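You operate a simulated robot arm through the tools that you are given. There is no shell and no other tool. Be economical: measure what you need, move in short steps, check, and stop when the job is done.

You run a simulated two-armed robot. Do the job below in one go: nothing can be reset, and whatever is moved stays where it is left.

## Task
Tape-test the blue sheet with the yellow tape strip and sort it.
Fine: lay the strip on it, roll it till it shows a dark band, hold the sheet still and pull the strip off; roller and strip go back, the other strip stays unused; a bald patch sends the sheet to REWORK, else GOOD; scratch or crease no sheet. Set down upright: roller with the blue grip, what you pick out.

It is judged by the outcome, as a careful person would: the job done as asked, and still so three seconds after it is handed in. It fails if anything else is knocked over, pushed out of place, dropped, spilled or broken. Flat cloth is picked up by pressing the open fingertips on it (5 to 10 N) and closing them slowly along it; thin cloth reads only 2 to 8 mm in the jaws.

## Robot
Two 7-joint arms with two-finger grippers on one trunk, on a base that drives. Base frame: it is fixed to the floor where the robot stands at the start and does not move with it; the origin is under the middle of the robot, x ahead of it, y to its left, z up; the surface under the hand at the start is at about z = 880. Units: mm, degrees, N and s.
The left shoulder is at the start at [60, 123, 1020], the right one opposite. With the tool pointing down near the work surface each hand reaches from about 360 to 800 mm from the robot's upright axis, wherever it stands, measured 20 degrees to its own side. Places, roughly: blue sheet (13x8x3 cm) [500, 200, 900]; good field of the mat with two fields [900, -100, 900]; green sheet (13x8x3 cm) [500, 900, 1000]; rework field of the mat with two fields [900, 0, 900]; roller with the blue grip (6x4x8 cm) [700, 400, 900]. Payload 1.47 kg a hand.
The TCP of each hand is the grasp point between the finger pads, 16 mm short of the fingertips. In the tool frame z runs along the fingers and y along their closing line. The gripper opens to 87 mm. The gripper's body begins 55 mm behind the TCP.
Orientation is that of the tool frame in the base frame, as a unit quaternion [x, y, z, w]. With the fingers straight down and closing along the base's y, the tool's x points along the base's -x, its y along +y and its z along -z.

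## Interface
- The arms move only by the tool arm_command. It takes "left_motion", "right_motion" or both (then of equal length, played together; a hand with none holds still); each is a list of rows, each a list of 7 numbers: the shift along the tool's x, y, z in cm, then the turn, a rotation vector about the tool's x, y, z in degrees, then the finger opening in cm, from 0 to 8.7. In form: [[dx, dy, dz, rx, ry, rz, fingers], ...]. A call has 1 to 10 rows; each row shifts and turns the commanded pose from where the row before left it, along the tool's axes as they then stand. Each row takes 0.2 s and may step no farther than 50 mm and 8.6 degrees from the row before; otherwise, or with a gripper value out of range, the whole call is refused. Where a pose cannot be reached the arm comes as near as it can. A force on the tool above 50 N (or 10 N above the force at the start of the call, whichever is more), or a blocked arm, ends the call early, and 0.2 s more pass. Each finger travels about 153 mm/s and halts on what it meets, pressing with about 28 N; the grip force reading is that of the motor and also rises with nothing between the fingers. The clock runs only during rows and for 0.2 s after the last one: add rows that do not move to give the fingers time. The reply holds the time, the measured pose of the TCP, the force on the tool along the base axes, the opening and the grip force, in the units named above and with some noise, with the torque about the TCP (base axes, N m) and any sound that the robot's microphone picked up.
- Cameras (640 x 400 px; columns grow to the right, rows downward): "scene" is now at [85.8, 31.5, 1580.9]; the picture's right is [0.37, -0.93, 0.00], its down [-0.63, -0.25, -0.73] and it looks along [0.68, 0.27, -0.68] (base axes); focal length 251 px, centre (320, 200). "left" rides on the left gripper at [73, -12, -90] in its tool frame; the picture's right is [0.16, 0.99, 0.00], its down [-0.72, 0.12, -0.68] and it looks along [-0.67, 0.11, 0.73] (tool axes); focal length 247 px, centre (320, 200). "right" rides on the right gripper at [73, 12, -89] in its tool frame; the picture's right is [-0.16, 0.99, 0.00], its down [-0.72, -0.12, -0.68] and it looks along [-0.67, -0.11, 0.73] (tool axes); focal length 247 px, centre (320, 200).
- capture(camera): a new picture of that camera. No time passes.
- raise_lower(by): slides the trunk up (or, below 0, down) by that many mm; the arms and the scene camera ride with it, the base frame stays. It gives what a move gives, with no picture.
- roll_base(legs): drives the robot by 1 to 6 legs, each [ahead, left, turn to the left] in mm, mm and degrees, along the robot's own axes; the way and the turn of a leg run together, so that a leg with both is an arc; at most 1500 mm and 180 degrees a leg. The arms and the cameras ride along, it lands a little off, and it stops where it bumps. It gives what a move gives.
- turn_head(pan, tilt): turns the head with the scene camera to pan (to the left, within 120 degrees either way) and tilt (down, from -29 to 69), counted from straight ahead of the robot. It gives what a move gives.
- measure_at(camera, pixels): for up to 12 pixels [column, row] of the newest picture of that camera ("zoom" is the newest enlarged one), the place [x, y, z] in the base frame of the surface seen there, good to about 3 mm. No time passes.
- inspect(camera, box): a new picture of the part [left, top, right, bottom] of that camera's present view, enlarged. No time passes.
- job_done(): hands the job in; it is judged then, once.

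Work in short steps. Measure before you move; look again where a grasp or a placing could have gone wrong, and mend it. You have 80 turns and 78 pictures in all, those below and enlarged ones among them. Open the grippers and draw the arms clear of the work before you hand the job in, unless the task says otherwise; then end with one line.

The tools are called as name(argument=value, ...) on one line, values as JSON. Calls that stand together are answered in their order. arm_command: Moves the arms, as the interface text tells. Its arguments: {"type":"object","properties":{"left_motion":{"type":"array","items":{"type":"array","items":{"type":"number"}}},"right_motion":{"type":"array","items":{"type":"array","items":{"type":"number"}}}},"required":[]} The other tools are called the same way: raise_lower (by) slides the trunk up or down; roll_base (legs) drives the base; turn_head (pan, tilt) turns the head that bears the scene camera; capture (camera) takes a picture; measure_at (camera, pixels) gives the place of the surface under pixels of a picture; inspect (camera, box) takes an enlarged picture of a part of a camera's view; job_done () hands the job in.

At the start:

```text
time: 0.0
left_eef_pos: [417.0, 298.5, 1165.1]
left_tool_rot: [0.0, 1.0, 0.0, 0.0]
left_wrist_force: [-0.4, 0.0, -0.2]
left_wrist_torque: [0.0, -0.04, 0.01]
left_grip_width: 86.9
left_grip_force: 0.0
right_eef_pos: [461.9, -56.2, 1130.9]
right_tool_rot: [-0.001, 1.0, 0.001, -0.001]
right_wrist_force: [0.0, -0.8, 1.0]
right_wrist_torque: [0.0, 0.03, -0.04]
right_grip_width: 86.9
right_grip_force: 0.2
trunk travel left (down, up): [-175.0, 55.0]
robot x, y, heading: [1.1, 0.2, -0.1]
head pan, tilt: [21.9, 43.0]
```

scene: 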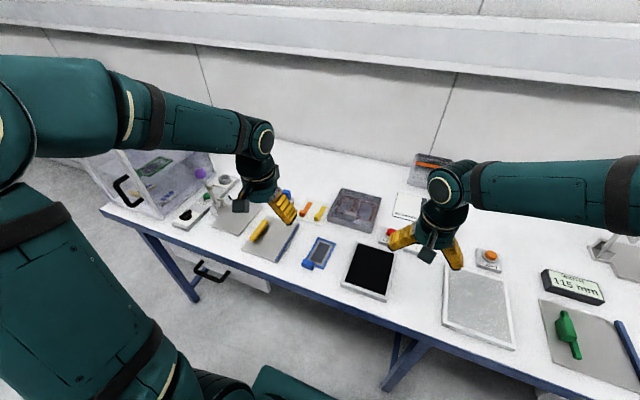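
right: 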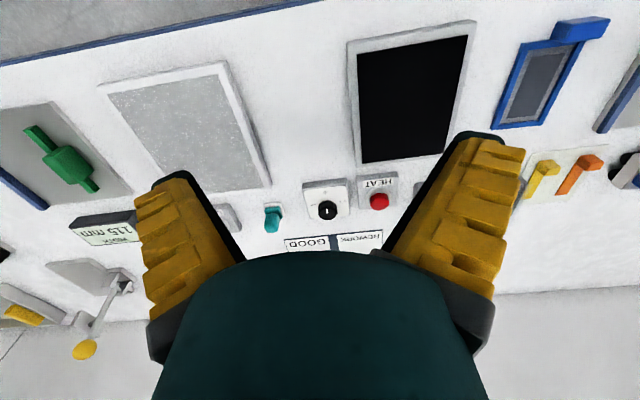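
left: 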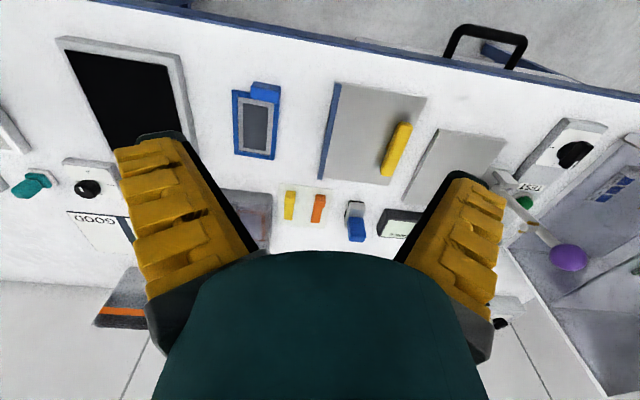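

The left picture shows the blue sheet at (256,120), yellow strip (290,205), orange strip (318,208) and blue roller (355,222). I take enlarged views to identify them.

inspect(camera="left", box=[220, 70, 420, 260])

inspect(camera="scene", box=[200, 160, 460, 320])

measure_at(camera="left", pixels=[[256, 125], [265, 90], [240, 150], [270, 155], [290, 195], [289, 215], [319, 200], [317, 218], [355, 210], [356, 230], [305, 215], [236, 95]])

measure_at(camera="right", pixels=[[310, 244], [360, 238], [335, 240], [290, 250], [382, 232]])

```text
2.11 times, centred on (320, 165) of left
```

zoom: 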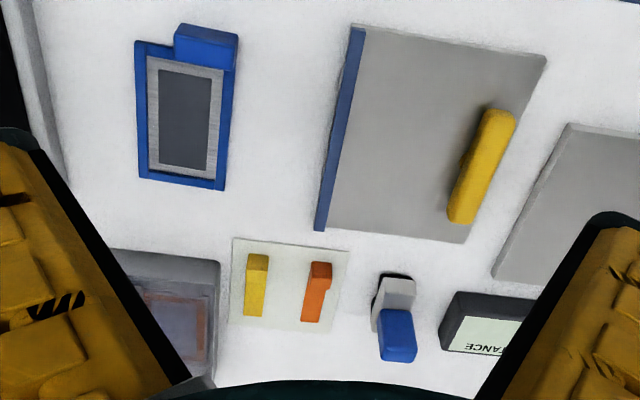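

```text
2.46 times, centred on (330, 240) of scene
```

zoom: 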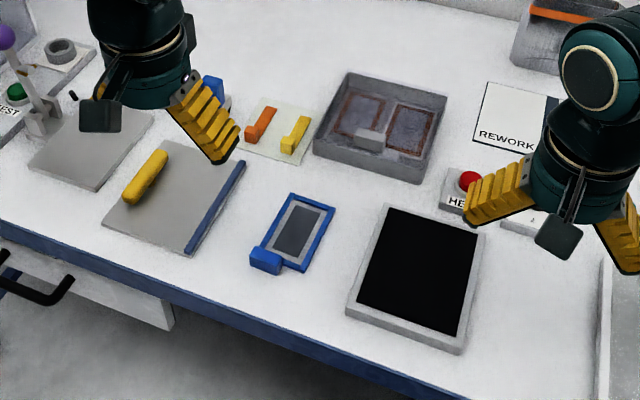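

```text
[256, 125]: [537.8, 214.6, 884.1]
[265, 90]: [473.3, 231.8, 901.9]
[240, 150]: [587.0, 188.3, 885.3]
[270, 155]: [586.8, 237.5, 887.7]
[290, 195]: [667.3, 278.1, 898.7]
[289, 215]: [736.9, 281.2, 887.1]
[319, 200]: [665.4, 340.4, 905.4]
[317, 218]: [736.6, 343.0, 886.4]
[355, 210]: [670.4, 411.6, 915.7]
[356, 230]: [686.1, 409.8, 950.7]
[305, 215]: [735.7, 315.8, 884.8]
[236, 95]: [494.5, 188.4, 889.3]
```

```text
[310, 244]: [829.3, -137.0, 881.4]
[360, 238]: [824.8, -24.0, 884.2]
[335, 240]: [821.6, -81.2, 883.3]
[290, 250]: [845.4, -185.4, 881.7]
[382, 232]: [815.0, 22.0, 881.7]
```

The strips lie on a backing card at about (700,310), roller at (680,410), blue sheet around (535,215). I bring the left hand nearer for close views.

arm_command(left_motion=[[-2.0, 0, 2.8, 0, 0, 0, 8.7], [-2.0, 0, 2.8, 0, 0, 0, 8.7], [-2.0, 0, 2.8, 0, 0, 0, 8.7], [-2.0, 0, 2.8, 0, 0, 0, 8.7], [-2, 0, 2.8, 0, 0, 0, 8.7]])

capture(camera="left")

```text
time: 1.2
left_eef_pos: [516.0, 298.3, 1025.1]
left_tool_rot: [0.001, 1.0, 0.0, 0.0]
left_wrist_force: [0.1, -0.6, -0.5]
left_wrist_torque: [-0.01, 0.0, 0.02]
left_grip_width: 87.0
left_grip_force: 0.0
right_eef_pos: [461.6, -55.9, 1130.8]
right_tool_rot: [-0.001, 1.0, -0.001, 0.001]
right_wrist_force: [-0.3, -1.2, -1.4]
right_wrist_torque: [0.04, 0.04, 0.0]
right_grip_width: 87.0
right_grip_force: 0.0
trunk travel left (down, up): [-175.0, 55.0]
robot x, y, heading: [1.4, 0.5, 0.0]
head pan, tilt: [21.9, 43.0]
```

```text
72 pictures are left
```

left: 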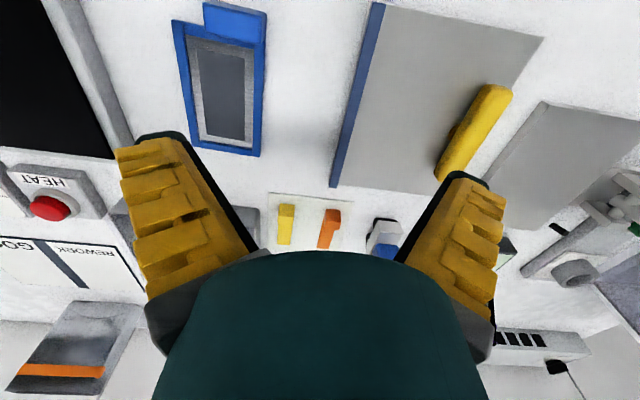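

The sheet is at (225,80) and the strips at (305,225) in the left picture. I enlarge each.

inspect(camera="left", box=[250, 180, 420, 270])

measure_at(camera="zoom", pixels=[[140, 95], [140, 130], [132, 165], [130, 220], [300, 120], [310, 165], [285, 230], [500, 180], [520, 240], [75, 50], [380, 90], [460, 230]])

inspect(camera="left", box=[160, 0, 290, 170])

measure_at(camera="left", pixels=[[177, 25], [265, 45], [195, 145], [260, 152], [192, 45], [252, 50], [203, 135], [246, 143], [225, 95], [237, 8], [205, 20], [264, 25]])

```text
3.76 times, centred on (335, 225) of left
```

zoom: 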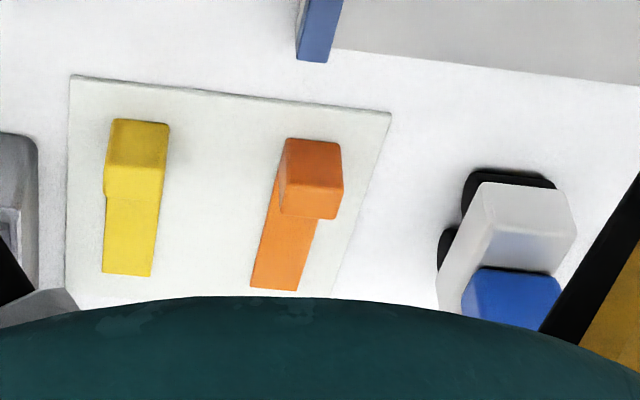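

```text
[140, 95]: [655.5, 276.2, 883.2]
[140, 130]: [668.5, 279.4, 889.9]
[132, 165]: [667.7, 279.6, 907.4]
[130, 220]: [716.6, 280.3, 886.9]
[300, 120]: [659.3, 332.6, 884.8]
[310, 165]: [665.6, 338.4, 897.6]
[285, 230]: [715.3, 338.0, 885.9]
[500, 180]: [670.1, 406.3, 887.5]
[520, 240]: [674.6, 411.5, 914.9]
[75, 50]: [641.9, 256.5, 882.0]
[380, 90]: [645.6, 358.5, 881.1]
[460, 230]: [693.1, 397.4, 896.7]
```

```text
2.35 times, centred on (225, 85) of left
```

zoom: 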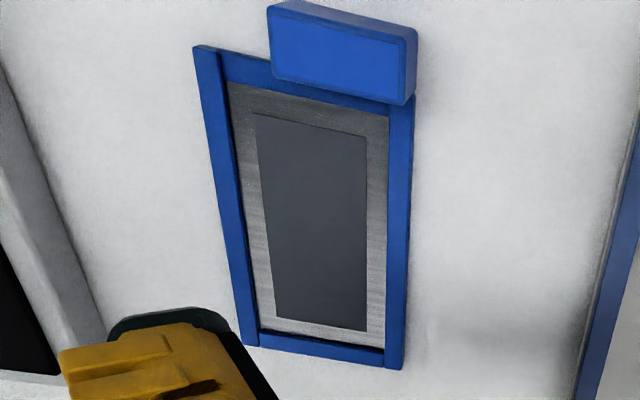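

```text
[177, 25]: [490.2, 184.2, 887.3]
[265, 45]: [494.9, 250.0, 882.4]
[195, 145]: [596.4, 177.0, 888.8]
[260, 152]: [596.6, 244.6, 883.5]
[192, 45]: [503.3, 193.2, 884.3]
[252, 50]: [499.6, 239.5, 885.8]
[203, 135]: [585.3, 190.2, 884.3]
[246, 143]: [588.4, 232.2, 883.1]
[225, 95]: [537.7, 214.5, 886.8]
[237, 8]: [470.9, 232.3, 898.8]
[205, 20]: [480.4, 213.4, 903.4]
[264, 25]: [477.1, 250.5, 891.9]
```

The strips' tabs are upright blocks at the near end (yellow: x≈660-680, y≈271-289, top z≈907). I look at the scene enlarged for roller and strips detail.

arm_command(left_motion=[[4, 2, -4, 0, 0, 0, 8.7], [3, 4, -3, 0, 0, 0, 8.7], [2, 4, -1, 0, 0, 0, 8.7]])

turn_head(pan=25, tilt=45)

capture(camera="scene")

```text
refused: row 1 steps farther than a row can; nothing moved
```

```text
time: 1.8
left_eef_pos: [514.9, 297.2, 1025.1]
left_tool_rot: [0.0, 1.0, 0.0, 0.0]
left_wrist_force: [-0.1, -0.2, -0.1]
left_wrist_torque: [0.01, -0.01, 0.03]
left_grip_width: 87.0
left_grip_force: 0.1
right_eef_pos: [461.6, -56.2, 1129.5]
right_tool_rot: [0.0, 1.0, 0.0, 0.0]
right_wrist_force: [0.5, 0.1, 0.1]
right_wrist_torque: [0.0, -0.02, -0.01]
right_grip_width: 87.0
right_grip_force: 0.0
trunk travel left (down, up): [-175.0, 55.0]
robot x, y, heading: [1.3, 0.7, -0.0]
head pan, tilt: [25.0, 45.0]
```

```text
69 pictures are left
```

scene: 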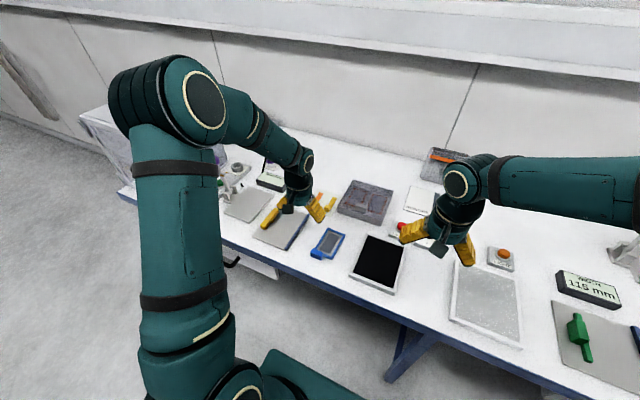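

The left arm hides the roller and strips; I move it up, back and to the left.

arm_command(left_motion=[[2, 1, -3, 0, 0, 0, 8.7], [3, 1, -3, 0, 0, 0, 8.7], [3, 1, -2, 0, 0, 0, 8.7], [3, 0, -2, 0, 0, 0, 8.7]])

inspect(camera="scene", box=[220, 140, 420, 270])

```text
time: 2.8
left_eef_pos: [405.0, 328.4, 1125.4]
left_tool_rot: [0.0, 1.0, 0.0, 0.001]
left_wrist_force: [-0.8, 1.2, -0.2]
left_wrist_torque: [0.01, -0.05, -0.01]
left_grip_width: 87.1
left_grip_force: 0.1
right_eef_pos: [460.2, -56.0, 1130.7]
right_tool_rot: [0.0, 1.0, 0.001, 0.001]
right_wrist_force: [-0.1, -0.1, -0.5]
right_wrist_torque: [0.01, -0.04, -0.01]
right_grip_width: 86.8
right_grip_force: 0.1
trunk travel left (down, up): [-175.0, 55.0]
robot x, y, heading: [-1.9, -2.0, -0.0]
head pan, tilt: [25.0, 45.0]
```

```text
3.08 times, centred on (320, 205) of scene
```

zoom: 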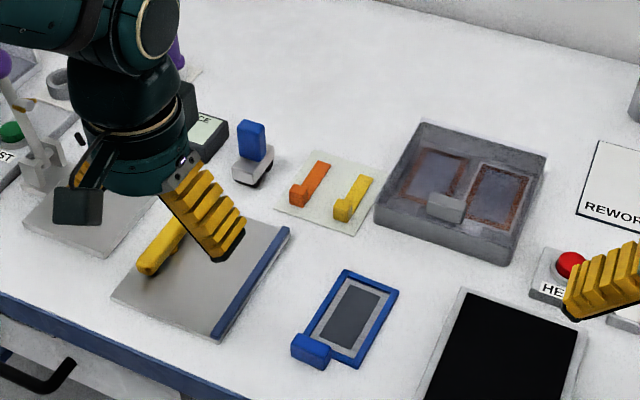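

Now roller, strips and sheet are visible; a tighter zoom on roller and strips.

inspect(camera="scene", box=[285, 170, 350, 215])

measure_at(camera="zoom", pixels=[[110, 85], [100, 200], [60, 225], [150, 260], [140, 100], [570, 320], [600, 250], [640, 260], [330, 190], [480, 400]])

```text
8.89 times, centred on (318, 192) of scene
```

zoom: 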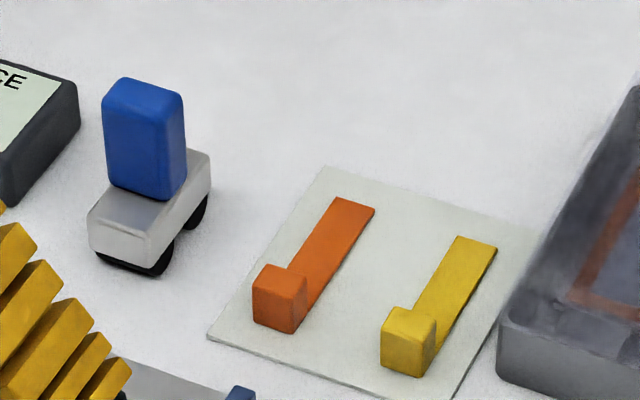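

```text
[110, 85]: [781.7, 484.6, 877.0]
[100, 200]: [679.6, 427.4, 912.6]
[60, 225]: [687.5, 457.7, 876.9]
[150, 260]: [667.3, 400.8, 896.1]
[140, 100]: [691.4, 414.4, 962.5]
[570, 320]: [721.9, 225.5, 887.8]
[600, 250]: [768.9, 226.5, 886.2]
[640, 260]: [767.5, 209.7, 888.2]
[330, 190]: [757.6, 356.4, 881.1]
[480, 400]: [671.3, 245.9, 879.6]
```

Roller wheels' axles run along y, so it rolls along x; the strips' tabs are near-end cubes. To have the tab at the far end of the sheet (clear of the hand on the handle), I'll turn the strip 180°; first I test turning the left hand -90.

arm_command(left_motion=[[-2, 0, 0, 0, 0, -8.5, 8.7], [0, 0, 0, 0, 0, -8.5, 8.7], [0, 0, 0, 0, 0, -8.5, 8.7], [0, 0, 0, 0, 0, -8.5, 8.7], [0, 0, 0, 0, 0, -8.5, 8.7], [0, 0, 0, 0, 0, -8.5, 8.7], [0, 0, 0, 0, 0, -8.5, 8.7], [0, 0, 0, 0, 0, -8.5, 8.7], [0, 0, 0, 0, 0, -8.5, 8.7], [0, 0, 0, 0, 0, -8.5, 8.7]])

```text
time: 5.0
left_eef_pos: [426.0, 327.9, 1126.1]
left_tool_rot: [-0.676, 0.737, 0.0, 0.0]
left_wrist_force: [-0.3, 0.7, -0.4]
left_wrist_torque: [0.02, 0.03, -0.03]
left_grip_width: 86.9
left_grip_force: 0.0
right_eef_pos: [461.3, -56.7, 1130.3]
right_tool_rot: [0.0, 1.0, 0.0, 0.0]
right_wrist_force: [0.4, 0.6, 0.3]
right_wrist_torque: [0.03, 0.04, -0.01]
right_grip_width: 86.8
right_grip_force: 0.1
trunk travel left (down, up): [-175.0, 55.0]
robot x, y, heading: [2.4, 2.5, 0.1]
head pan, tilt: [25.0, 45.0]
```

The wrist turns freely. I finish to -90 and travel to above the yellow tab, then look.

arm_command(left_motion=[[0, 0, 0, 0, 0, -5, 8.7], [0.8, -4.0, 1.5, 0, 0, 0, 6], [0.8, -4.0, 1.5, 0, 0, 0, 6], [0.8, -4.0, 1.5, 0, 0, 0, 6], [0.8, -4.0, 1.5, 0, 0, 0, 6], [0.8, -4.0, 1.5, 0, 0, 0, 6], [0.8, -4.0, 2.0, 0, 0, 0, 6]])

capture(camera="left")

```text
time: 6.6
left_eef_pos: [667.6, 279.8, 1030.5]
left_tool_rot: [0.707, -0.707, 0.0, 0.001]
left_wrist_force: [-0.3, 0.0, 0.2]
left_wrist_torque: [0.01, 0.03, 0.01]
left_grip_width: 64.5
left_grip_force: 3.0
right_eef_pos: [463.0, -55.6, 1129.8]
right_tool_rot: [0.001, 1.0, 0.001, 0.0]
right_wrist_force: [-1.0, 0.3, 0.8]
right_wrist_torque: [-0.03, 0.03, -0.01]
right_grip_width: 87.2
right_grip_force: 0.1
trunk travel left (down, up): [-175.0, 55.0]
robot x, y, heading: [-1.3, -0.0, 0.0]
head pan, tilt: [25.0, 45.0]
```

```text
66 pictures are left
```

left: 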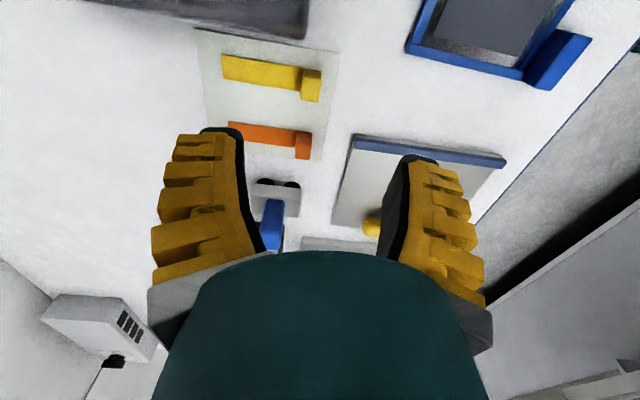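

Yellow strip seen from (222,65) to tab (311,85). Measuring closely.

inspect(camera="left", box=[200, 40, 340, 170])

measure_at(camera="zoom", pixels=[[115, 70], [115, 120], [200, 100], [300, 125], [465, 105], [510, 150], [465, 150], [515, 105], [440, 90], [435, 160], [510, 185], [470, 190]])

```text
3.08 times, centred on (270, 105) of left
```

zoom: 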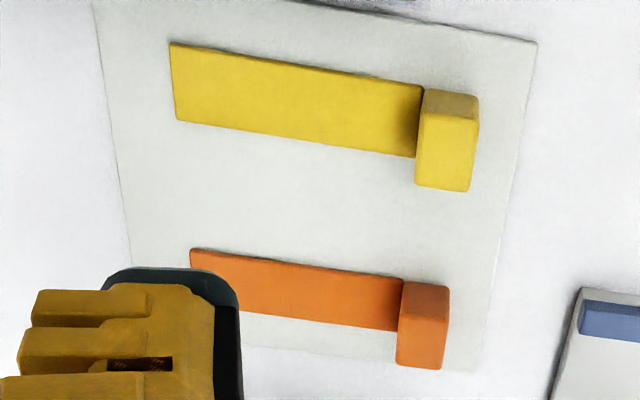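

```text
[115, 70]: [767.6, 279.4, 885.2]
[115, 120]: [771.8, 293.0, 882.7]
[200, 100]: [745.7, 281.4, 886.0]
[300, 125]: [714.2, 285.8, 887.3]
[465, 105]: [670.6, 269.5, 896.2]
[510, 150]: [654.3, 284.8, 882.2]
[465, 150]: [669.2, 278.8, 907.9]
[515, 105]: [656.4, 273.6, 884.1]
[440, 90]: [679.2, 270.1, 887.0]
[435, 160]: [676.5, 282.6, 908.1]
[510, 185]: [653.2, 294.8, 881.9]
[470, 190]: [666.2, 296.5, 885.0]
```

Tab top centre is about (672, 280, 908), strip runs to x≈748. I descend with the fingers narrowed to 40 mm, to TCP z≈906, and close.

arm_command(left_motion=[[0, -0.45, 3, 0, 0, 0, 4], [0, 0, 4, 0, 0, 0, 4], [0, 0, 3, 0, 0, 0, 4], [0, 0, 1.5, 0, 0, 0, 4], [0, 0, 0.9, 0, 0, 0, 4], [0, 0, 0, 0, 0, 0, 4]])

inspect(camera="left", box=[180, 20, 480, 210])

```text
time: 8.0
left_eef_pos: [670.0, 280.8, 906.3]
left_tool_rot: [-0.707, 0.708, 0.0, 0.0]
left_wrist_force: [0.6, -1.4, -0.2]
left_wrist_torque: [-0.01, 0.0, -0.03]
left_grip_width: 45.8
left_grip_force: 4.2
right_eef_pos: [462.0, -56.8, 1130.3]
right_tool_rot: [-0.001, 1.0, 0.0, -0.001]
right_wrist_force: [-0.3, -0.1, 0.3]
right_wrist_torque: [-0.01, 0.0, -0.03]
right_grip_width: 86.9
right_grip_force: 0.1
trunk travel left (down, up): [-175.0, 55.0]
robot x, y, heading: [1.1, -0.0, -0.2]
head pan, tilt: [25.0, 45.0]
```

```text
2.11 times, centred on (330, 115) of left
```

zoom: 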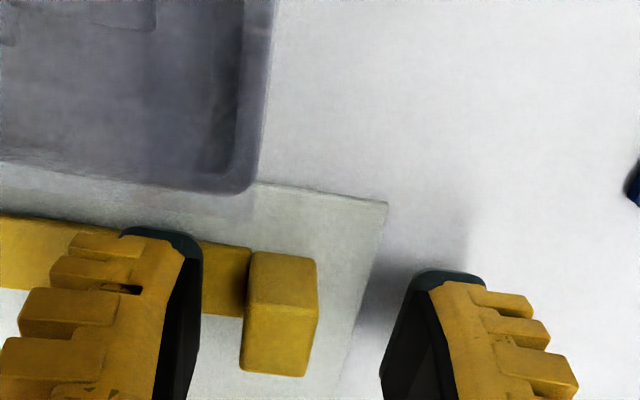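

The tab sits between the fingers. I close slowly to grip.

arm_command(left_motion=[[0, 0, 0, 0, 0, 0, 2.4], [0, 0, 0, 0, 0, 0, 1.6], [0, 0, 0, 0, 0, 0, 0.8], [0, 0, 0, 0, 0, 0, 0.4], [0, 0, 0, 0, 0, 0, 0.4]])

```text
time: 9.2
left_eef_pos: [670.1, 280.2, 908.0]
left_tool_rot: [-0.707, 0.708, -0.001, 0.001]
left_wrist_force: [0.0, 0.2, 7.9]
left_wrist_torque: [0.04, -0.01, -0.03]
left_grip_width: 7.6
left_grip_force: 28.6
right_eef_pos: [462.3, -56.4, 1130.9]
right_tool_rot: [0.0, 1.0, -0.001, 0.001]
right_wrist_force: [0.2, -0.4, -0.4]
right_wrist_torque: [-0.03, 0.01, 0.01]
right_grip_width: 87.0
right_grip_force: 0.1
trunk travel left (down, up): [-175.0, 55.0]
robot x, y, heading: [-2.0, -2.3, -0.2]
head pan, tilt: [25.0, 45.0]
```

Width 7.6 mm and 8 N upward force; I check whether the tab is in the jaws.

inspect(camera="left", box=[180, 20, 480, 210])

```text
2.11 times, centred on (330, 115) of left
```

zoom: 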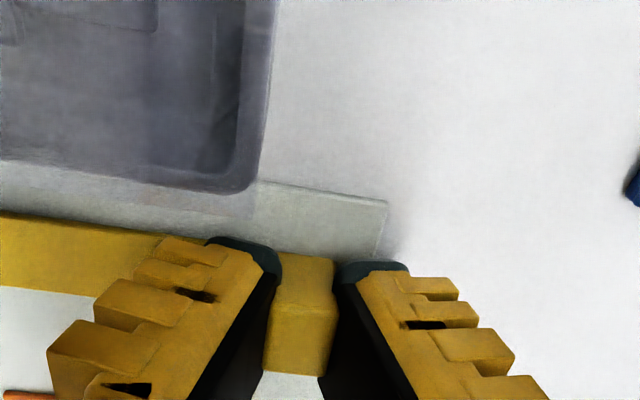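

The tab is held between the pads. I lift slowly and check.

arm_command(left_motion=[[0, 0, -0.3, 0, 0, 0, 0.4], [0, 0, -0.5, 0, 0, 0, 0.4], [0, 0, -1, 0, 0, 0, 0.4], [0, 0, -2, 0, 0, 0, 0.4], [0, 0, -3, 0, 0, 0, 0.4], [0, 0, -3, 0, 0, 0, 0.4]])

capture(camera="left")

inspect(camera="scene", box=[260, 140, 420, 260])

```text
time: 10.6
left_eef_pos: [670.5, 281.2, 1004.7]
left_tool_rot: [0.707, -0.707, 0.0, 0.0]
left_wrist_force: [-0.6, 0.1, 0.4]
left_wrist_torque: [-0.01, -0.02, 0.01]
left_grip_width: 5.8
left_grip_force: 27.9
right_eef_pos: [460.9, -58.2, 1130.6]
right_tool_rot: [0.0, 1.0, 0.0, 0.001]
right_wrist_force: [0.8, 0.2, -0.2]
right_wrist_torque: [-0.01, -0.06, 0.0]
right_grip_width: 86.9
right_grip_force: 0.0
trunk travel left (down, up): [-175.0, 55.0]
robot x, y, heading: [-1.0, 5.3, 0.1]
head pan, tilt: [25.0, 45.0]
```

```text
62 pictures are left
```

left: 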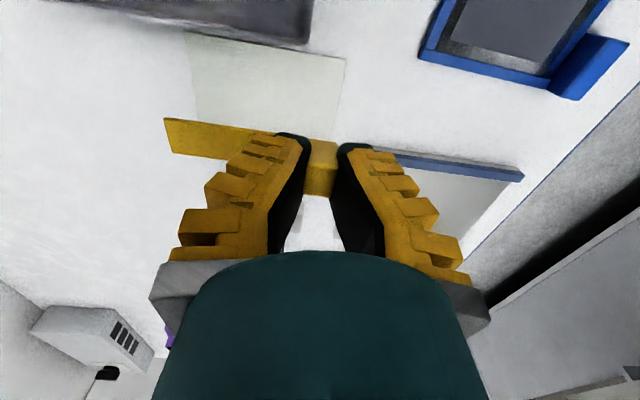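

```text
3.33 times, centred on (340, 200) of scene
```

zoom: 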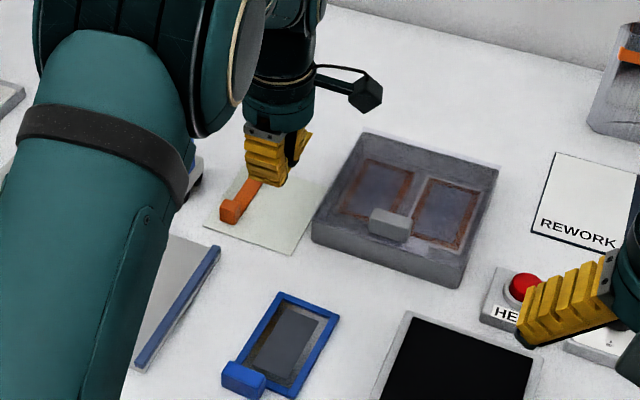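

The strip came off the card cleanly. I measure its far end relative to the hand, and then turn by +180.

measure_at(camera="left", pixels=[[168, 122], [172, 150], [200, 140], [240, 135], [320, 145], [318, 185], [305, 170], [335, 170]])

arm_command(left_motion=[[0, 0, 0, 0, 0, 8.5, 0.4], [0, 0, 0, 0, 0, 8.5, 0.4], [0, 0, 0, 0, 0, 8.5, 0.4], [0, 0, 0, 0, 0, 8.5, 0.4], [0, 0, 0, 0, 0, 8.5, 0.4], [0, 0, 0, 0, 0, 8.5, 0.4], [0, 0, 0, 0, 0, 8.5, 0.4], [0, 0, 0, 0, 0, 8.5, 0.4], [0, 0, 0, 0, 0, 8.5, 0.4], [0, 0, 0, 0, 0, 8.5, 0.4]])

arm_command(left_motion=[[0, 0, 0, 0, 0, 8.5, 0.4], [0, 0, 0, 0, 0, 8.5, 0.4], [0, 0, 0, 0, 0, 8.5, 0.4], [0, 0, 0, 0, 0, 8.5, 0.4], [0, 0, 0, 0, 0, 8.5, 0.4], [0, 0, 0, 0, 0, 8.5, 0.4], [0, 0, 0, 0, 0, 8.5, 0.4], [0, 0, 0, 0, 0, 8.5, 0.4], [0, 0, 0, 0, 0, 8.5, 0.4], [0, 0, 0, 0, 0, 8.5, 0.4]])

```text
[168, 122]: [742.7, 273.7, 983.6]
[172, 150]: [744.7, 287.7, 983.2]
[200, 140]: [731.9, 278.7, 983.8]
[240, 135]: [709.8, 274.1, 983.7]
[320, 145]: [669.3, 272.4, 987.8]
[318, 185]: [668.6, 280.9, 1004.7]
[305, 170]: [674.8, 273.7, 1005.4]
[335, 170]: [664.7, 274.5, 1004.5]
```

```text
time: 12.8
left_eef_pos: [670.2, 280.8, 1003.8]
left_tool_rot: [-0.042, 0.999, 0.0, 0.0]
left_wrist_force: [-0.1, 0.0, -0.4]
left_wrist_torque: [0.04, 0.0, 0.04]
left_grip_width: 5.9
left_grip_force: 28.2
right_eef_pos: [461.1, -55.8, 1131.2]
right_tool_rot: [0.0, 1.0, 0.0, 0.0]
right_wrist_force: [0.0, 0.8, -0.4]
right_wrist_torque: [-0.01, 0.01, 0.02]
right_grip_width: 87.1
right_grip_force: 0.1
trunk travel left (down, up): [-175.0, 55.0]
robot x, y, heading: [1.9, -2.2, 0.1]
head pan, tilt: [25.0, 45.0]
```

```text
time: 15.0
left_eef_pos: [670.1, 280.2, 1003.6]
left_tool_rot: [0.644, 0.765, 0.0, 0.001]
left_wrist_force: [-0.3, 0.5, -1.1]
left_wrist_torque: [0.02, 0.03, -0.01]
left_grip_width: 5.8
left_grip_force: 28.1
right_eef_pos: [460.5, -56.3, 1130.2]
right_tool_rot: [-0.001, 1.0, 0.0, 0.0]
right_wrist_force: [-0.9, -0.1, -0.3]
right_wrist_torque: [0.01, -0.01, 0.02]
right_grip_width: 86.9
right_grip_force: 0.2
trunk travel left (down, up): [-175.0, 55.0]
robot x, y, heading: [-2.6, 0.9, -0.3]
head pan, tilt: [25.0, 45.0]
```

The turn worked. I finish the yaw to 93.5° (the sheet's axis lies about -3.5°) and move to hover above the sheet.

arm_command(left_motion=[[0, 0, 0, 0, 0, 6.75, 0.4], [0, 0, 0, 0, 0, 6.75, 0.4], [-2.4, -2.9, 0.5, 0, 0, 0, 0.4], [-2.5, -2.9, 1, 0, 0, 0, 0.4], [-2.5, -2.86, 2.3, 0, 0, 0, 0.4], [0, 0, 0, 0, 0, 0, 0.4]])

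capture(camera="left")

inspect(camera="scene", box=[280, 200, 390, 270])

measure_at(camera="zoom", pixels=[[320, 200]])

```text
time: 16.4
left_eef_pos: [579.0, 211.0, 967.0]
left_tool_rot: [0.728, 0.685, 0.0, 0.0]
left_wrist_force: [0.7, 0.1, 0.4]
left_wrist_torque: [0.01, -0.02, -0.04]
left_grip_width: 5.9
left_grip_force: 28.3
right_eef_pos: [461.4, -56.5, 1130.5]
right_tool_rot: [0.0, 1.0, 0.0, 0.0]
right_wrist_force: [-0.5, 0.7, 0.0]
right_wrist_torque: [-0.02, 0.02, -0.01]
right_grip_width: 87.3
right_grip_force: 0.0
trunk travel left (down, up): [-175.0, 55.0]
robot x, y, heading: [-1.2, -1.9, -0.1]
head pan, tilt: [25.0, 45.0]
```

```text
60 pictures are left
```

left: 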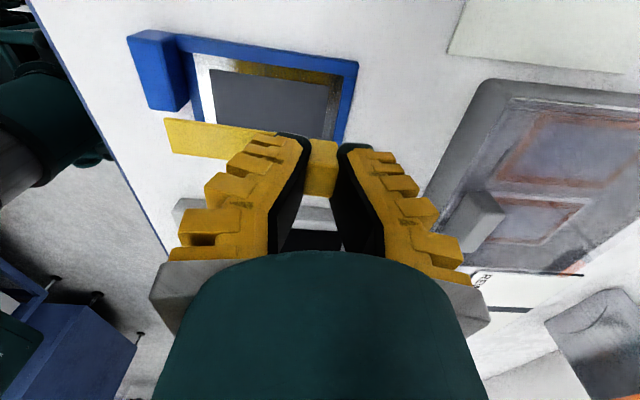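

```text
5.71 times, centred on (335, 235) of scene
```

zoom: 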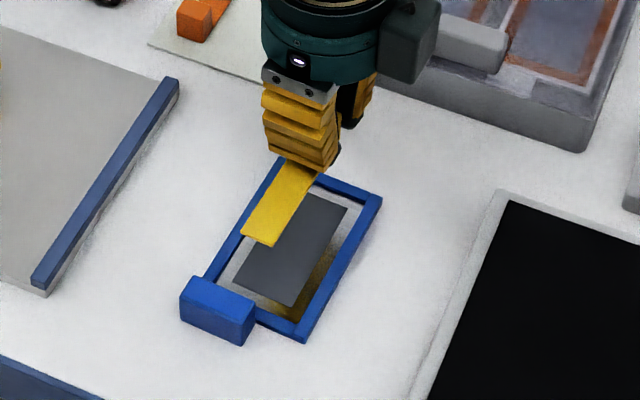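

```text
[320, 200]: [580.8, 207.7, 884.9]
```

I measure the sheet's edges in both pictures for exact placing.

measure_at(camera="left", pixels=[[185, 40], [354, 66], [346, 90], [335, 78], [212, 72], [327, 86], [200, 58], [325, 130], [217, 115], [155, 35], [340, 130], [270, 100]])

measure_at(camera="zoom", pixels=[[375, 200], [350, 210], [345, 208], [240, 285], [290, 303], [302, 335], [298, 320], [325, 180], [255, 305], [360, 225]])

```text
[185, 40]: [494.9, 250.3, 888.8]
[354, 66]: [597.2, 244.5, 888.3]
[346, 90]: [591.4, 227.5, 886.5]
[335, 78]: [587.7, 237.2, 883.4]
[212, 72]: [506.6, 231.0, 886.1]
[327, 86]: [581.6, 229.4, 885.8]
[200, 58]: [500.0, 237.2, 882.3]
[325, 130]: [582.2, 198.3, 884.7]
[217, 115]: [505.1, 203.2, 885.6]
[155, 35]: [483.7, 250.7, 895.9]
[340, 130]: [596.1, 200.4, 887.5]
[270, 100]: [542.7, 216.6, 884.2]
```

```text
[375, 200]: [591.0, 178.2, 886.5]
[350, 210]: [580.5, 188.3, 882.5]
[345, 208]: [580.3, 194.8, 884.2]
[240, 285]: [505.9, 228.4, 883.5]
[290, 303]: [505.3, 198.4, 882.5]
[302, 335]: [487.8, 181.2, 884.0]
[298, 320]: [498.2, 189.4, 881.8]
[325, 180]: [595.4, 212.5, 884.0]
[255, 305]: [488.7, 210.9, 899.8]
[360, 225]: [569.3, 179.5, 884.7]
```

Coating spans x≈505-582, centred at y≈215 (near) to 211 (far); the strip lines up with it. I lower gently, watching the force.

arm_command(left_motion=[[0, -0.1, 2.5, 0, 0, 0, 0.4], [0, 0, 2, 0, 0, 0, 0.4], [0, 0, 0.8, 0, 0, 0, 0.4], [0, 0, 0.3, 0, 0, 0, 0.4], [0, 0, 0, 0, 0, 0, 0.4]])

inspect(camera="left", box=[120, 20, 400, 210])

```text
time: 17.6
left_eef_pos: [578.8, 212.3, 911.0]
left_tool_rot: [0.728, 0.685, -0.001, 0.0]
left_wrist_force: [0.3, -0.6, -0.2]
left_wrist_torque: [0.05, 0.0, 0.04]
left_grip_width: 6.0
left_grip_force: 28.5
right_eef_pos: [461.6, -55.6, 1130.2]
right_tool_rot: [0.0, 1.0, 0.0, 0.0]
right_wrist_force: [0.0, 0.4, 0.0]
right_wrist_torque: [-0.02, -0.04, 0.0]
right_grip_width: 87.2
right_grip_force: 0.1
trunk travel left (down, up): [-175.0, 55.0]
robot x, y, heading: [-1.0, 0.9, 0.1]
head pan, tilt: [25.0, 45.0]
```

```text
2.11 times, centred on (260, 115) of left
```

zoom: 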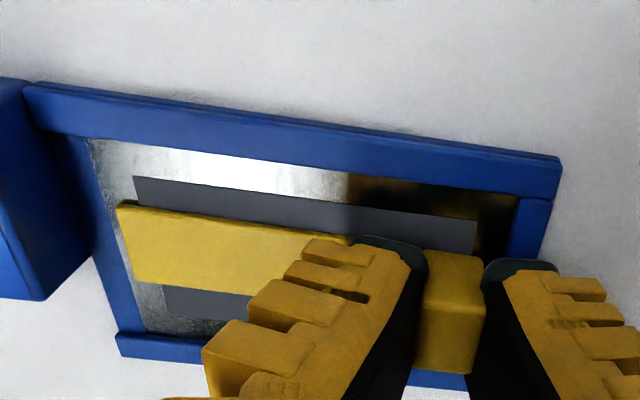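

Nicely centred and just above. I lower in 1 mm steps.

arm_command(left_motion=[[0, 0.1, 0.15, 0, 0, 0, 0.4], [0, 0, 0.1, 0, 0, 0, 0.4], [0, 0, 0.1, 0, 0, 0, 0.4], [0, 0, 0, 0, 0, 0, 0.4]])

```text
time: 18.6
left_eef_pos: [579.0, 211.0, 906.6]
left_tool_rot: [0.728, 0.686, 0.001, 0.001]
left_wrist_force: [0.0, 0.5, 12.6]
left_wrist_torque: [0.0, 0.02, -0.03]
left_grip_width: 10.5
left_grip_force: 27.5
right_eef_pos: [461.5, -55.6, 1131.0]
right_tool_rot: [0.0, 1.0, 0.0, 0.001]
right_wrist_force: [-0.8, -0.2, -0.1]
right_wrist_torque: [0.0, -0.04, -0.02]
right_grip_width: 87.2
right_grip_force: 0.1
trunk travel left (down, up): [-175.0, 55.0]
robot x, y, heading: [-0.4, -2.8, 0.1]
head pan, tilt: [25.0, 45.0]
```

Contact at about 12 N; I open a little and lift straight up, then look.

arm_command(left_motion=[[0, 0, -0.05, 0, 0, 0, 1.5], [0, 0, 0, 0, 0, 0, 2.5], [0, 0, 0, 0, 0, 0, 3], [0, 0, -2, 0, 0, 0, 3], [0, 0, -4, 0, 0, 0, 3], [0, 0, -4, 0, 0, 0, 3]])

inspect(camera="left", box=[120, 20, 400, 210])

```text
time: 20.0
left_eef_pos: [578.1, 212.0, 1005.6]
left_tool_rot: [0.729, 0.685, 0.0, 0.0]
left_wrist_force: [-0.9, -0.2, -0.2]
left_wrist_torque: [0.0, -0.01, -0.03]
left_grip_width: 36.1
left_grip_force: 4.2
right_eef_pos: [460.4, -56.2, 1131.4]
right_tool_rot: [0.001, 1.0, 0.0, 0.001]
right_wrist_force: [0.0, 0.4, 1.2]
right_wrist_torque: [-0.03, -0.02, -0.01]
right_grip_width: 87.1
right_grip_force: 0.1
trunk travel left (down, up): [-175.0, 55.0]
robot x, y, heading: [0.9, -1.7, -0.1]
head pan, tilt: [25.0, 45.0]
```

```text
2.11 times, centred on (260, 115) of left
```

zoom: 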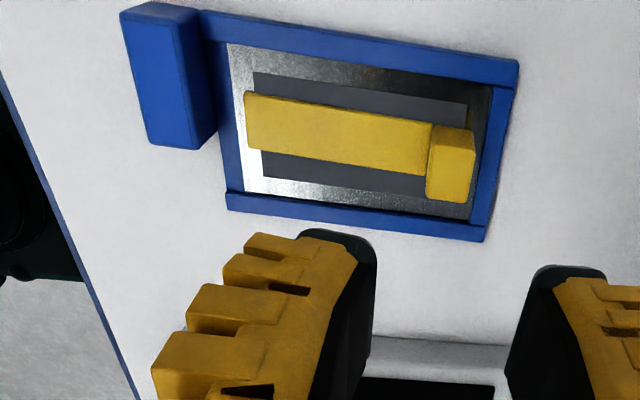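

The strip lies within the coating, tab at the far end. I now turn the left hand back toward yaw 0 and go up.

arm_command(left_motion=[[0, 0, -2, 0, 0, -8.5, 6], [0, 0, -2, 0, 0, -8.5, 6], [0, 0, -2, 0, 0, -8.5, 6], [0, 0, 0, 0, 0, -8.5, 6], [0, 0, 0, 0, 0, -8.5, 6], [0, 0, 0, 0, 0, -8.5, 6], [0, 0, 0, 0, 0, -8.5, 6], [0, 0, 0, 0, 0, -8.5, 6], [0, 0, 0, 0, 0, -8.5, 6], [0, 0, 0, 0, 0, -8.5, 6]])

arm_command(left_motion=[[0, 0, 0, 0, 0, -8.5, 6], [0, 4, 0, 0, 0, 0, 6], [0, 4, 0, 0, 0, 0, 6], [0, 4, 0, 0, 0, 0, 6], [0, 4, 0, 0, 0, 0, 6], [0, 4, 0, 0, 0, 0, 6], [0, 0, 0, 0, 0, 0, 6]])

capture(camera="left")

```text
time: 22.2
left_eef_pos: [578.9, 210.6, 1067.1]
left_tool_rot: [0.074, 0.997, 0.001, 0.0]
left_wrist_force: [0.5, -1.4, 0.3]
left_wrist_torque: [-0.02, 0.0, 0.03]
left_grip_width: 64.5
left_grip_force: 3.5
right_eef_pos: [460.7, -56.4, 1130.4]
right_tool_rot: [0.0, 1.0, 0.0, 0.0]
right_wrist_force: [-0.5, -0.1, 1.0]
right_wrist_torque: [-0.04, 0.0, -0.02]
right_grip_width: 87.0
right_grip_force: 0.1
trunk travel left (down, up): [-175.0, 55.0]
robot x, y, heading: [0.5, 3.1, -0.1]
head pan, tilt: [25.0, 45.0]
```

```text
time: 23.8
left_eef_pos: [581.9, 412.0, 1067.9]
left_tool_rot: [0.0, 1.0, 0.0, 0.0]
left_wrist_force: [-0.2, -0.2, 0.3]
left_wrist_torque: [0.0, 0.01, 0.01]
left_grip_width: 64.4
left_grip_force: 3.3
right_eef_pos: [462.0, -56.9, 1129.2]
right_tool_rot: [0.0, 1.0, 0.001, 0.001]
right_wrist_force: [-0.2, 0.4, -0.4]
right_wrist_torque: [-0.01, 0.02, 0.03]
right_grip_width: 87.2
right_grip_force: 0.0
trunk travel left (down, up): [-175.0, 55.0]
robot x, y, heading: [-0.7, 0.4, 0.2]
head pan, tilt: [25.0, 45.0]
```

```text
56 pictures are left
```

left: 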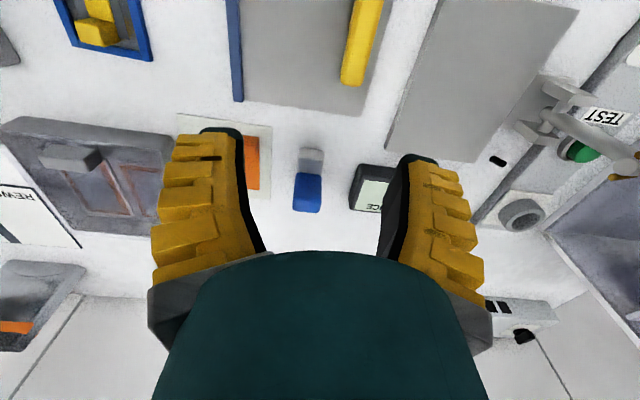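

Roller at (310,180) between the fingers. I enlarge and measure, both from this camera and the scene.

inspect(camera="left", box=[260, 130, 360, 230])

measure_at(camera="zoom", pixels=[[250, 90], [380, 90], [310, 100], [320, 150], [250, 185], [360, 185], [245, 300], [360, 300], [300, 240], [300, 330], [275, 75]])

inspect(camera="scene", box=[270, 160, 330, 210])

measure_at(camera="zoom", pixels=[[320, 200], [200, 300], [300, 300]])

```text
4.00 times, centred on (310, 180) of left
```

zoom: 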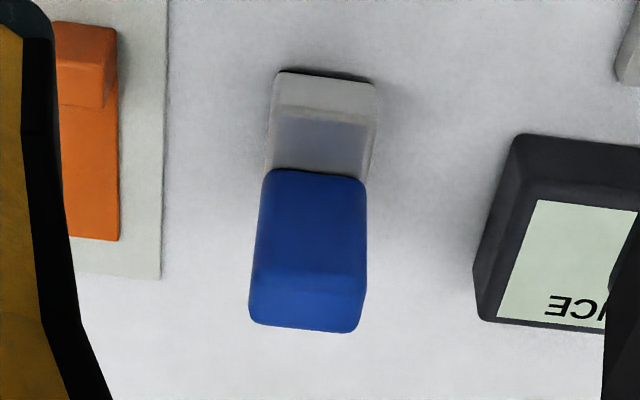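

```text
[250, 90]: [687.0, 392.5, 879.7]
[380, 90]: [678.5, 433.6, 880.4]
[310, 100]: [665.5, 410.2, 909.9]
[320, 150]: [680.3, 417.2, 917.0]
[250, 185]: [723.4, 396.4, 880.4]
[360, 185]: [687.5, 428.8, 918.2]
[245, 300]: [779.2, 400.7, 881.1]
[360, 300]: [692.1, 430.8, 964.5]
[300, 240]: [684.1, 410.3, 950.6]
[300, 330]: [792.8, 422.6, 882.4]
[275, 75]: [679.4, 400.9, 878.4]
```

```text
8.00 times, centred on (300, 185) of scene
```

zoom: 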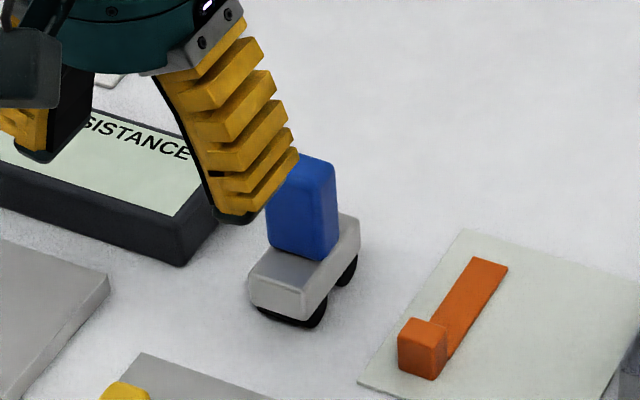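

```text
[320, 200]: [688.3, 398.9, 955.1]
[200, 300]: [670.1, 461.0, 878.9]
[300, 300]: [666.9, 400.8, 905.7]
```

Blue grip is ≈30 mm wide in y (399-431), centre about (694,415), top z≈964. I descend with fingers at ~50 mm to z≈945, staying clear of the display at y>460.

arm_command(left_motion=[[-4, 0.1, 0, 0, 0, 0, 4.6], [-4, 0.1, 0, 0, 0, 0, 4.6], [-3.2, 0.1, 0, 0, 0, 0, 4.6], [0, 0, 4, 0, 0, 0, 4.6], [0, 0, 2, 0, 0, 0, 4.6], [0, 0, 0, 0, 0, 0, 4.6]])

capture(camera="left")

```text
time: 25.2
left_eef_pos: [690.4, 415.1, 1006.4]
left_tool_rot: [0.0, 1.0, 0.0, -0.001]
left_wrist_force: [-0.7, 0.2, 0.1]
left_wrist_torque: [-0.04, -0.04, 0.0]
left_grip_width: 51.5
left_grip_force: 4.1
right_eef_pos: [460.7, -57.0, 1131.6]
right_tool_rot: [0.0, 1.0, 0.0, 0.0]
right_wrist_force: [0.0, 0.5, 0.4]
right_wrist_torque: [-0.02, -0.01, -0.02]
right_grip_width: 87.1
right_grip_force: 0.1
trunk travel left (down, up): [-175.0, 55.0]
robot x, y, heading: [-2.3, 1.8, -0.1]
head pan, tilt: [25.0, 45.0]
```

```text
53 pictures are left
```

left: 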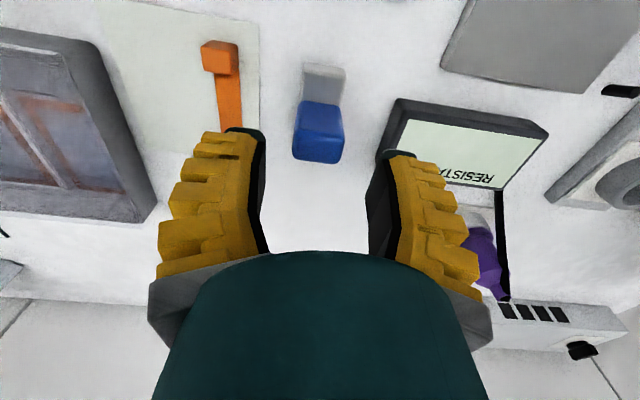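

The grip top is at (318,145) between the fingers; I measure it and the display's edge.

measure_at(camera="left", pixels=[[318, 145], [300, 150], [338, 150], [318, 157], [302, 115], [340, 120], [395, 110], [385, 135], [390, 105], [318, 128]])

```text
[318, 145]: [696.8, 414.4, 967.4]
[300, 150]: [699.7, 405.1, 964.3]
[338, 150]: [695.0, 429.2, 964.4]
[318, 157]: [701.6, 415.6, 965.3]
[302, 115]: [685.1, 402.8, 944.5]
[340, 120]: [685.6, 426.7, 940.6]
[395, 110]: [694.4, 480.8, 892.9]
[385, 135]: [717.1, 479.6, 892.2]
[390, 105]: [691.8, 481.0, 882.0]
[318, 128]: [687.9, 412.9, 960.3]
```

Grip centre ≈(695,416), display far enough. Descend and close.

arm_command(left_motion=[[-0.4, 0.1, 3, 0, 0, 0, 4.6], [0, 0, 3.1, 0, 0, 0, 4.6], [0, 0, 0, 0, 0, 0, 3.5], [0, 0, 0, 0, 0, 0, 2.6], [0, 0, 0, 0, 0, 0, 1.8], [0, 0, 0, 0, 0, 0, 1.8]])

capture(camera="left")

```text
time: 26.6
left_eef_pos: [694.8, 414.5, 947.3]
left_tool_rot: [0.0, 1.0, -0.001, 0.001]
left_wrist_force: [-0.4, 0.6, 7.9]
left_wrist_torque: [-0.01, 0.01, 0.05]
left_grip_width: 27.1
left_grip_force: 27.8
right_eef_pos: [462.0, -56.9, 1130.8]
right_tool_rot: [0.0, 1.0, -0.001, 0.001]
right_wrist_force: [-0.1, -0.2, -0.3]
right_wrist_torque: [0.0, 0.01, -0.02]
right_grip_width: 87.0
right_grip_force: 0.0
trunk travel left (down, up): [-175.0, 55.0]
robot x, y, heading: [1.9, 2.1, 0.3]
head pan, tilt: [25.0, 45.0]
```

```text
52 pictures are left
```

left: 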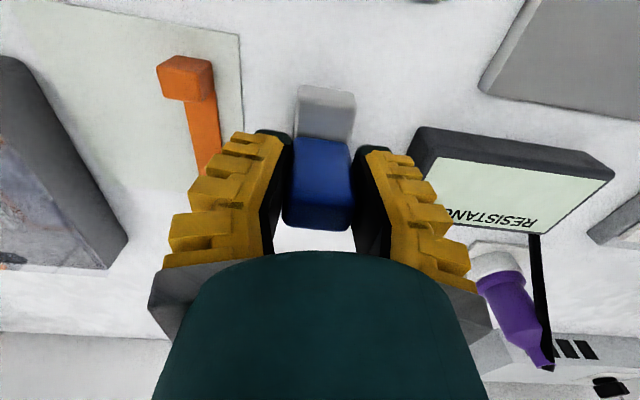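

Gripped at (694.8,414.5,947) (roller home). I lift and carry it above the strip, turned by 3.5° to follow the sheet.

arm_command(left_motion=[[0, 0, -3, 0, 0, 0, 1.8], [0, 0, -4, 0, 0, 0, 1.8], [2.75, -3.3, 0, 0, 0, 0, 1.8], [2.75, -3.3, 0, 0, 0, 0, 1.8], [2.75, -3.3, 0, 0, 0, 0, 1.8], [2.75, -3.4, 0, 0, 0, 0, 1.8], [2.75, -3.4, 0, 0, 0, 0, 1.8], [2.75, -3.4, 0, 0, 0, 0, 1.8], [0, 0, 2, 0, 0, 3.5, 1.8], [0, 0, 0, 0, 0, 0, 1.8]])

capture(camera="left")

inspect(camera="scene", box=[260, 190, 380, 270])

```text
time: 28.8
left_eef_pos: [530.0, 214.8, 996.7]
left_tool_rot: [0.031, 1.0, 0.0, 0.0]
left_wrist_force: [0.5, 0.0, -3.3]
left_wrist_torque: [0.0, 0.01, -0.01]
left_grip_width: 24.4
left_grip_force: 27.6
right_eef_pos: [460.6, -57.1, 1131.0]
right_tool_rot: [0.0, 1.0, 0.001, 0.001]
right_wrist_force: [0.4, -0.2, -0.1]
right_wrist_torque: [0.01, -0.04, 0.02]
right_grip_width: 86.7
right_grip_force: 0.2
trunk travel left (down, up): [-175.0, 55.0]
robot x, y, heading: [0.6, -1.2, -0.1]
head pan, tilt: [25.0, 45.0]
```

```text
51 pictures are left
```

left: 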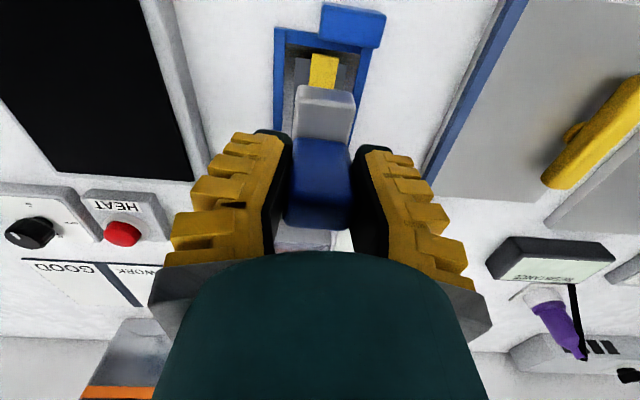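

```text
5.00 times, centred on (320, 230) of scene
```

zoom: 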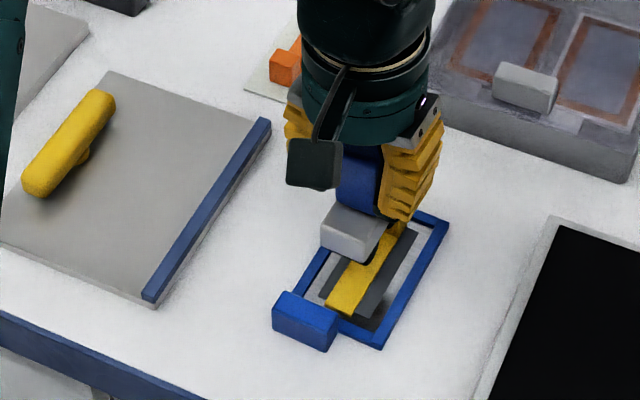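

Roller hovers over the strip. I measure the strip tip, handle and roller front for clearances.

measure_at(camera="left", pixels=[[313, 60], [337, 60], [324, 75], [300, 92], [350, 97], [325, 92], [325, 125], [345, 45], [330, 25], [375, 25]])

arm_command(left_motion=[[0, 0, 2, 0, 0, 0, 1.8], [0, 0, 1, 0, 0, 0, 1.8], [0, 0, 0.6, 0, 0, 0, 1.8], [0, 0, 0, 0, 0, 0, 1.8]])

inspect(camera="left", box=[240, 0, 400, 130])

inspect(camera="scene", box=[290, 215, 370, 265])

```text
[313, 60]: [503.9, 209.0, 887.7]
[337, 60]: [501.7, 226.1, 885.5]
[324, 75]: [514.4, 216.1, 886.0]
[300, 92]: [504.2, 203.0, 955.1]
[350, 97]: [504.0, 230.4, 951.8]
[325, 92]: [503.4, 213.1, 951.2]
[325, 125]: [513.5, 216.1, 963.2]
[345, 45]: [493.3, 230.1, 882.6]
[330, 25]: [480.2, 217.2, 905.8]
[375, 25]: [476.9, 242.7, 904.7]
```

```text
time: 29.8
left_eef_pos: [531.8, 214.4, 960.1]
left_tool_rot: [0.031, 1.0, 0.0, 0.0]
left_wrist_force: [0.4, -0.1, -2.6]
left_wrist_torque: [0.02, 0.03, -0.02]
left_grip_width: 24.5
left_grip_force: 27.9
right_eef_pos: [462.3, -55.5, 1130.4]
right_tool_rot: [-0.001, 1.0, 0.001, -0.001]
right_wrist_force: [0.4, -0.4, -0.2]
right_wrist_torque: [0.06, -0.02, 0.0]
right_grip_width: 86.9
right_grip_force: 0.1
trunk travel left (down, up): [-175.0, 55.0]
robot x, y, heading: [-2.9, 2.5, 0.1]
head pan, tilt: [25.0, 45.0]
```

```text
3.08 times, centred on (320, 65) of left
```

zoom: 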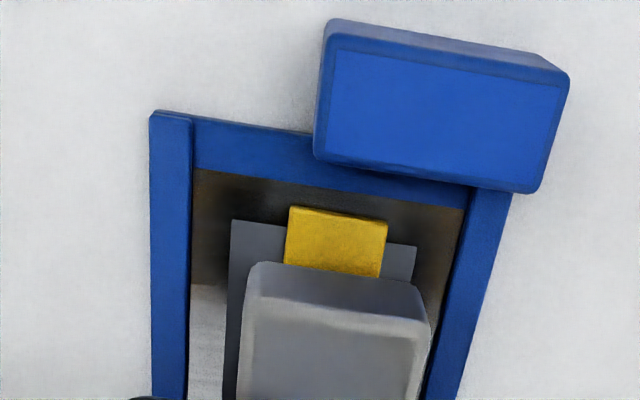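

```text
8.00 times, centred on (330, 240) of scene
```

zoom: 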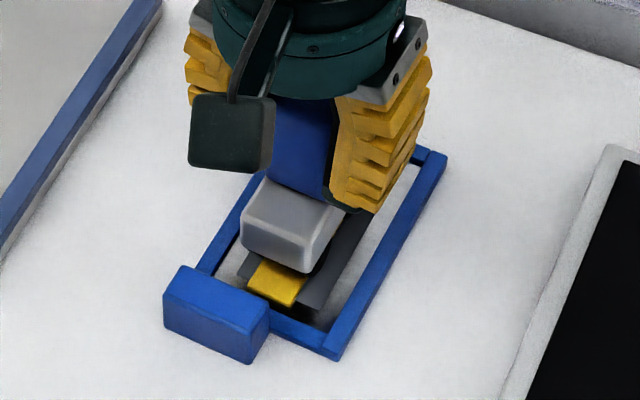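

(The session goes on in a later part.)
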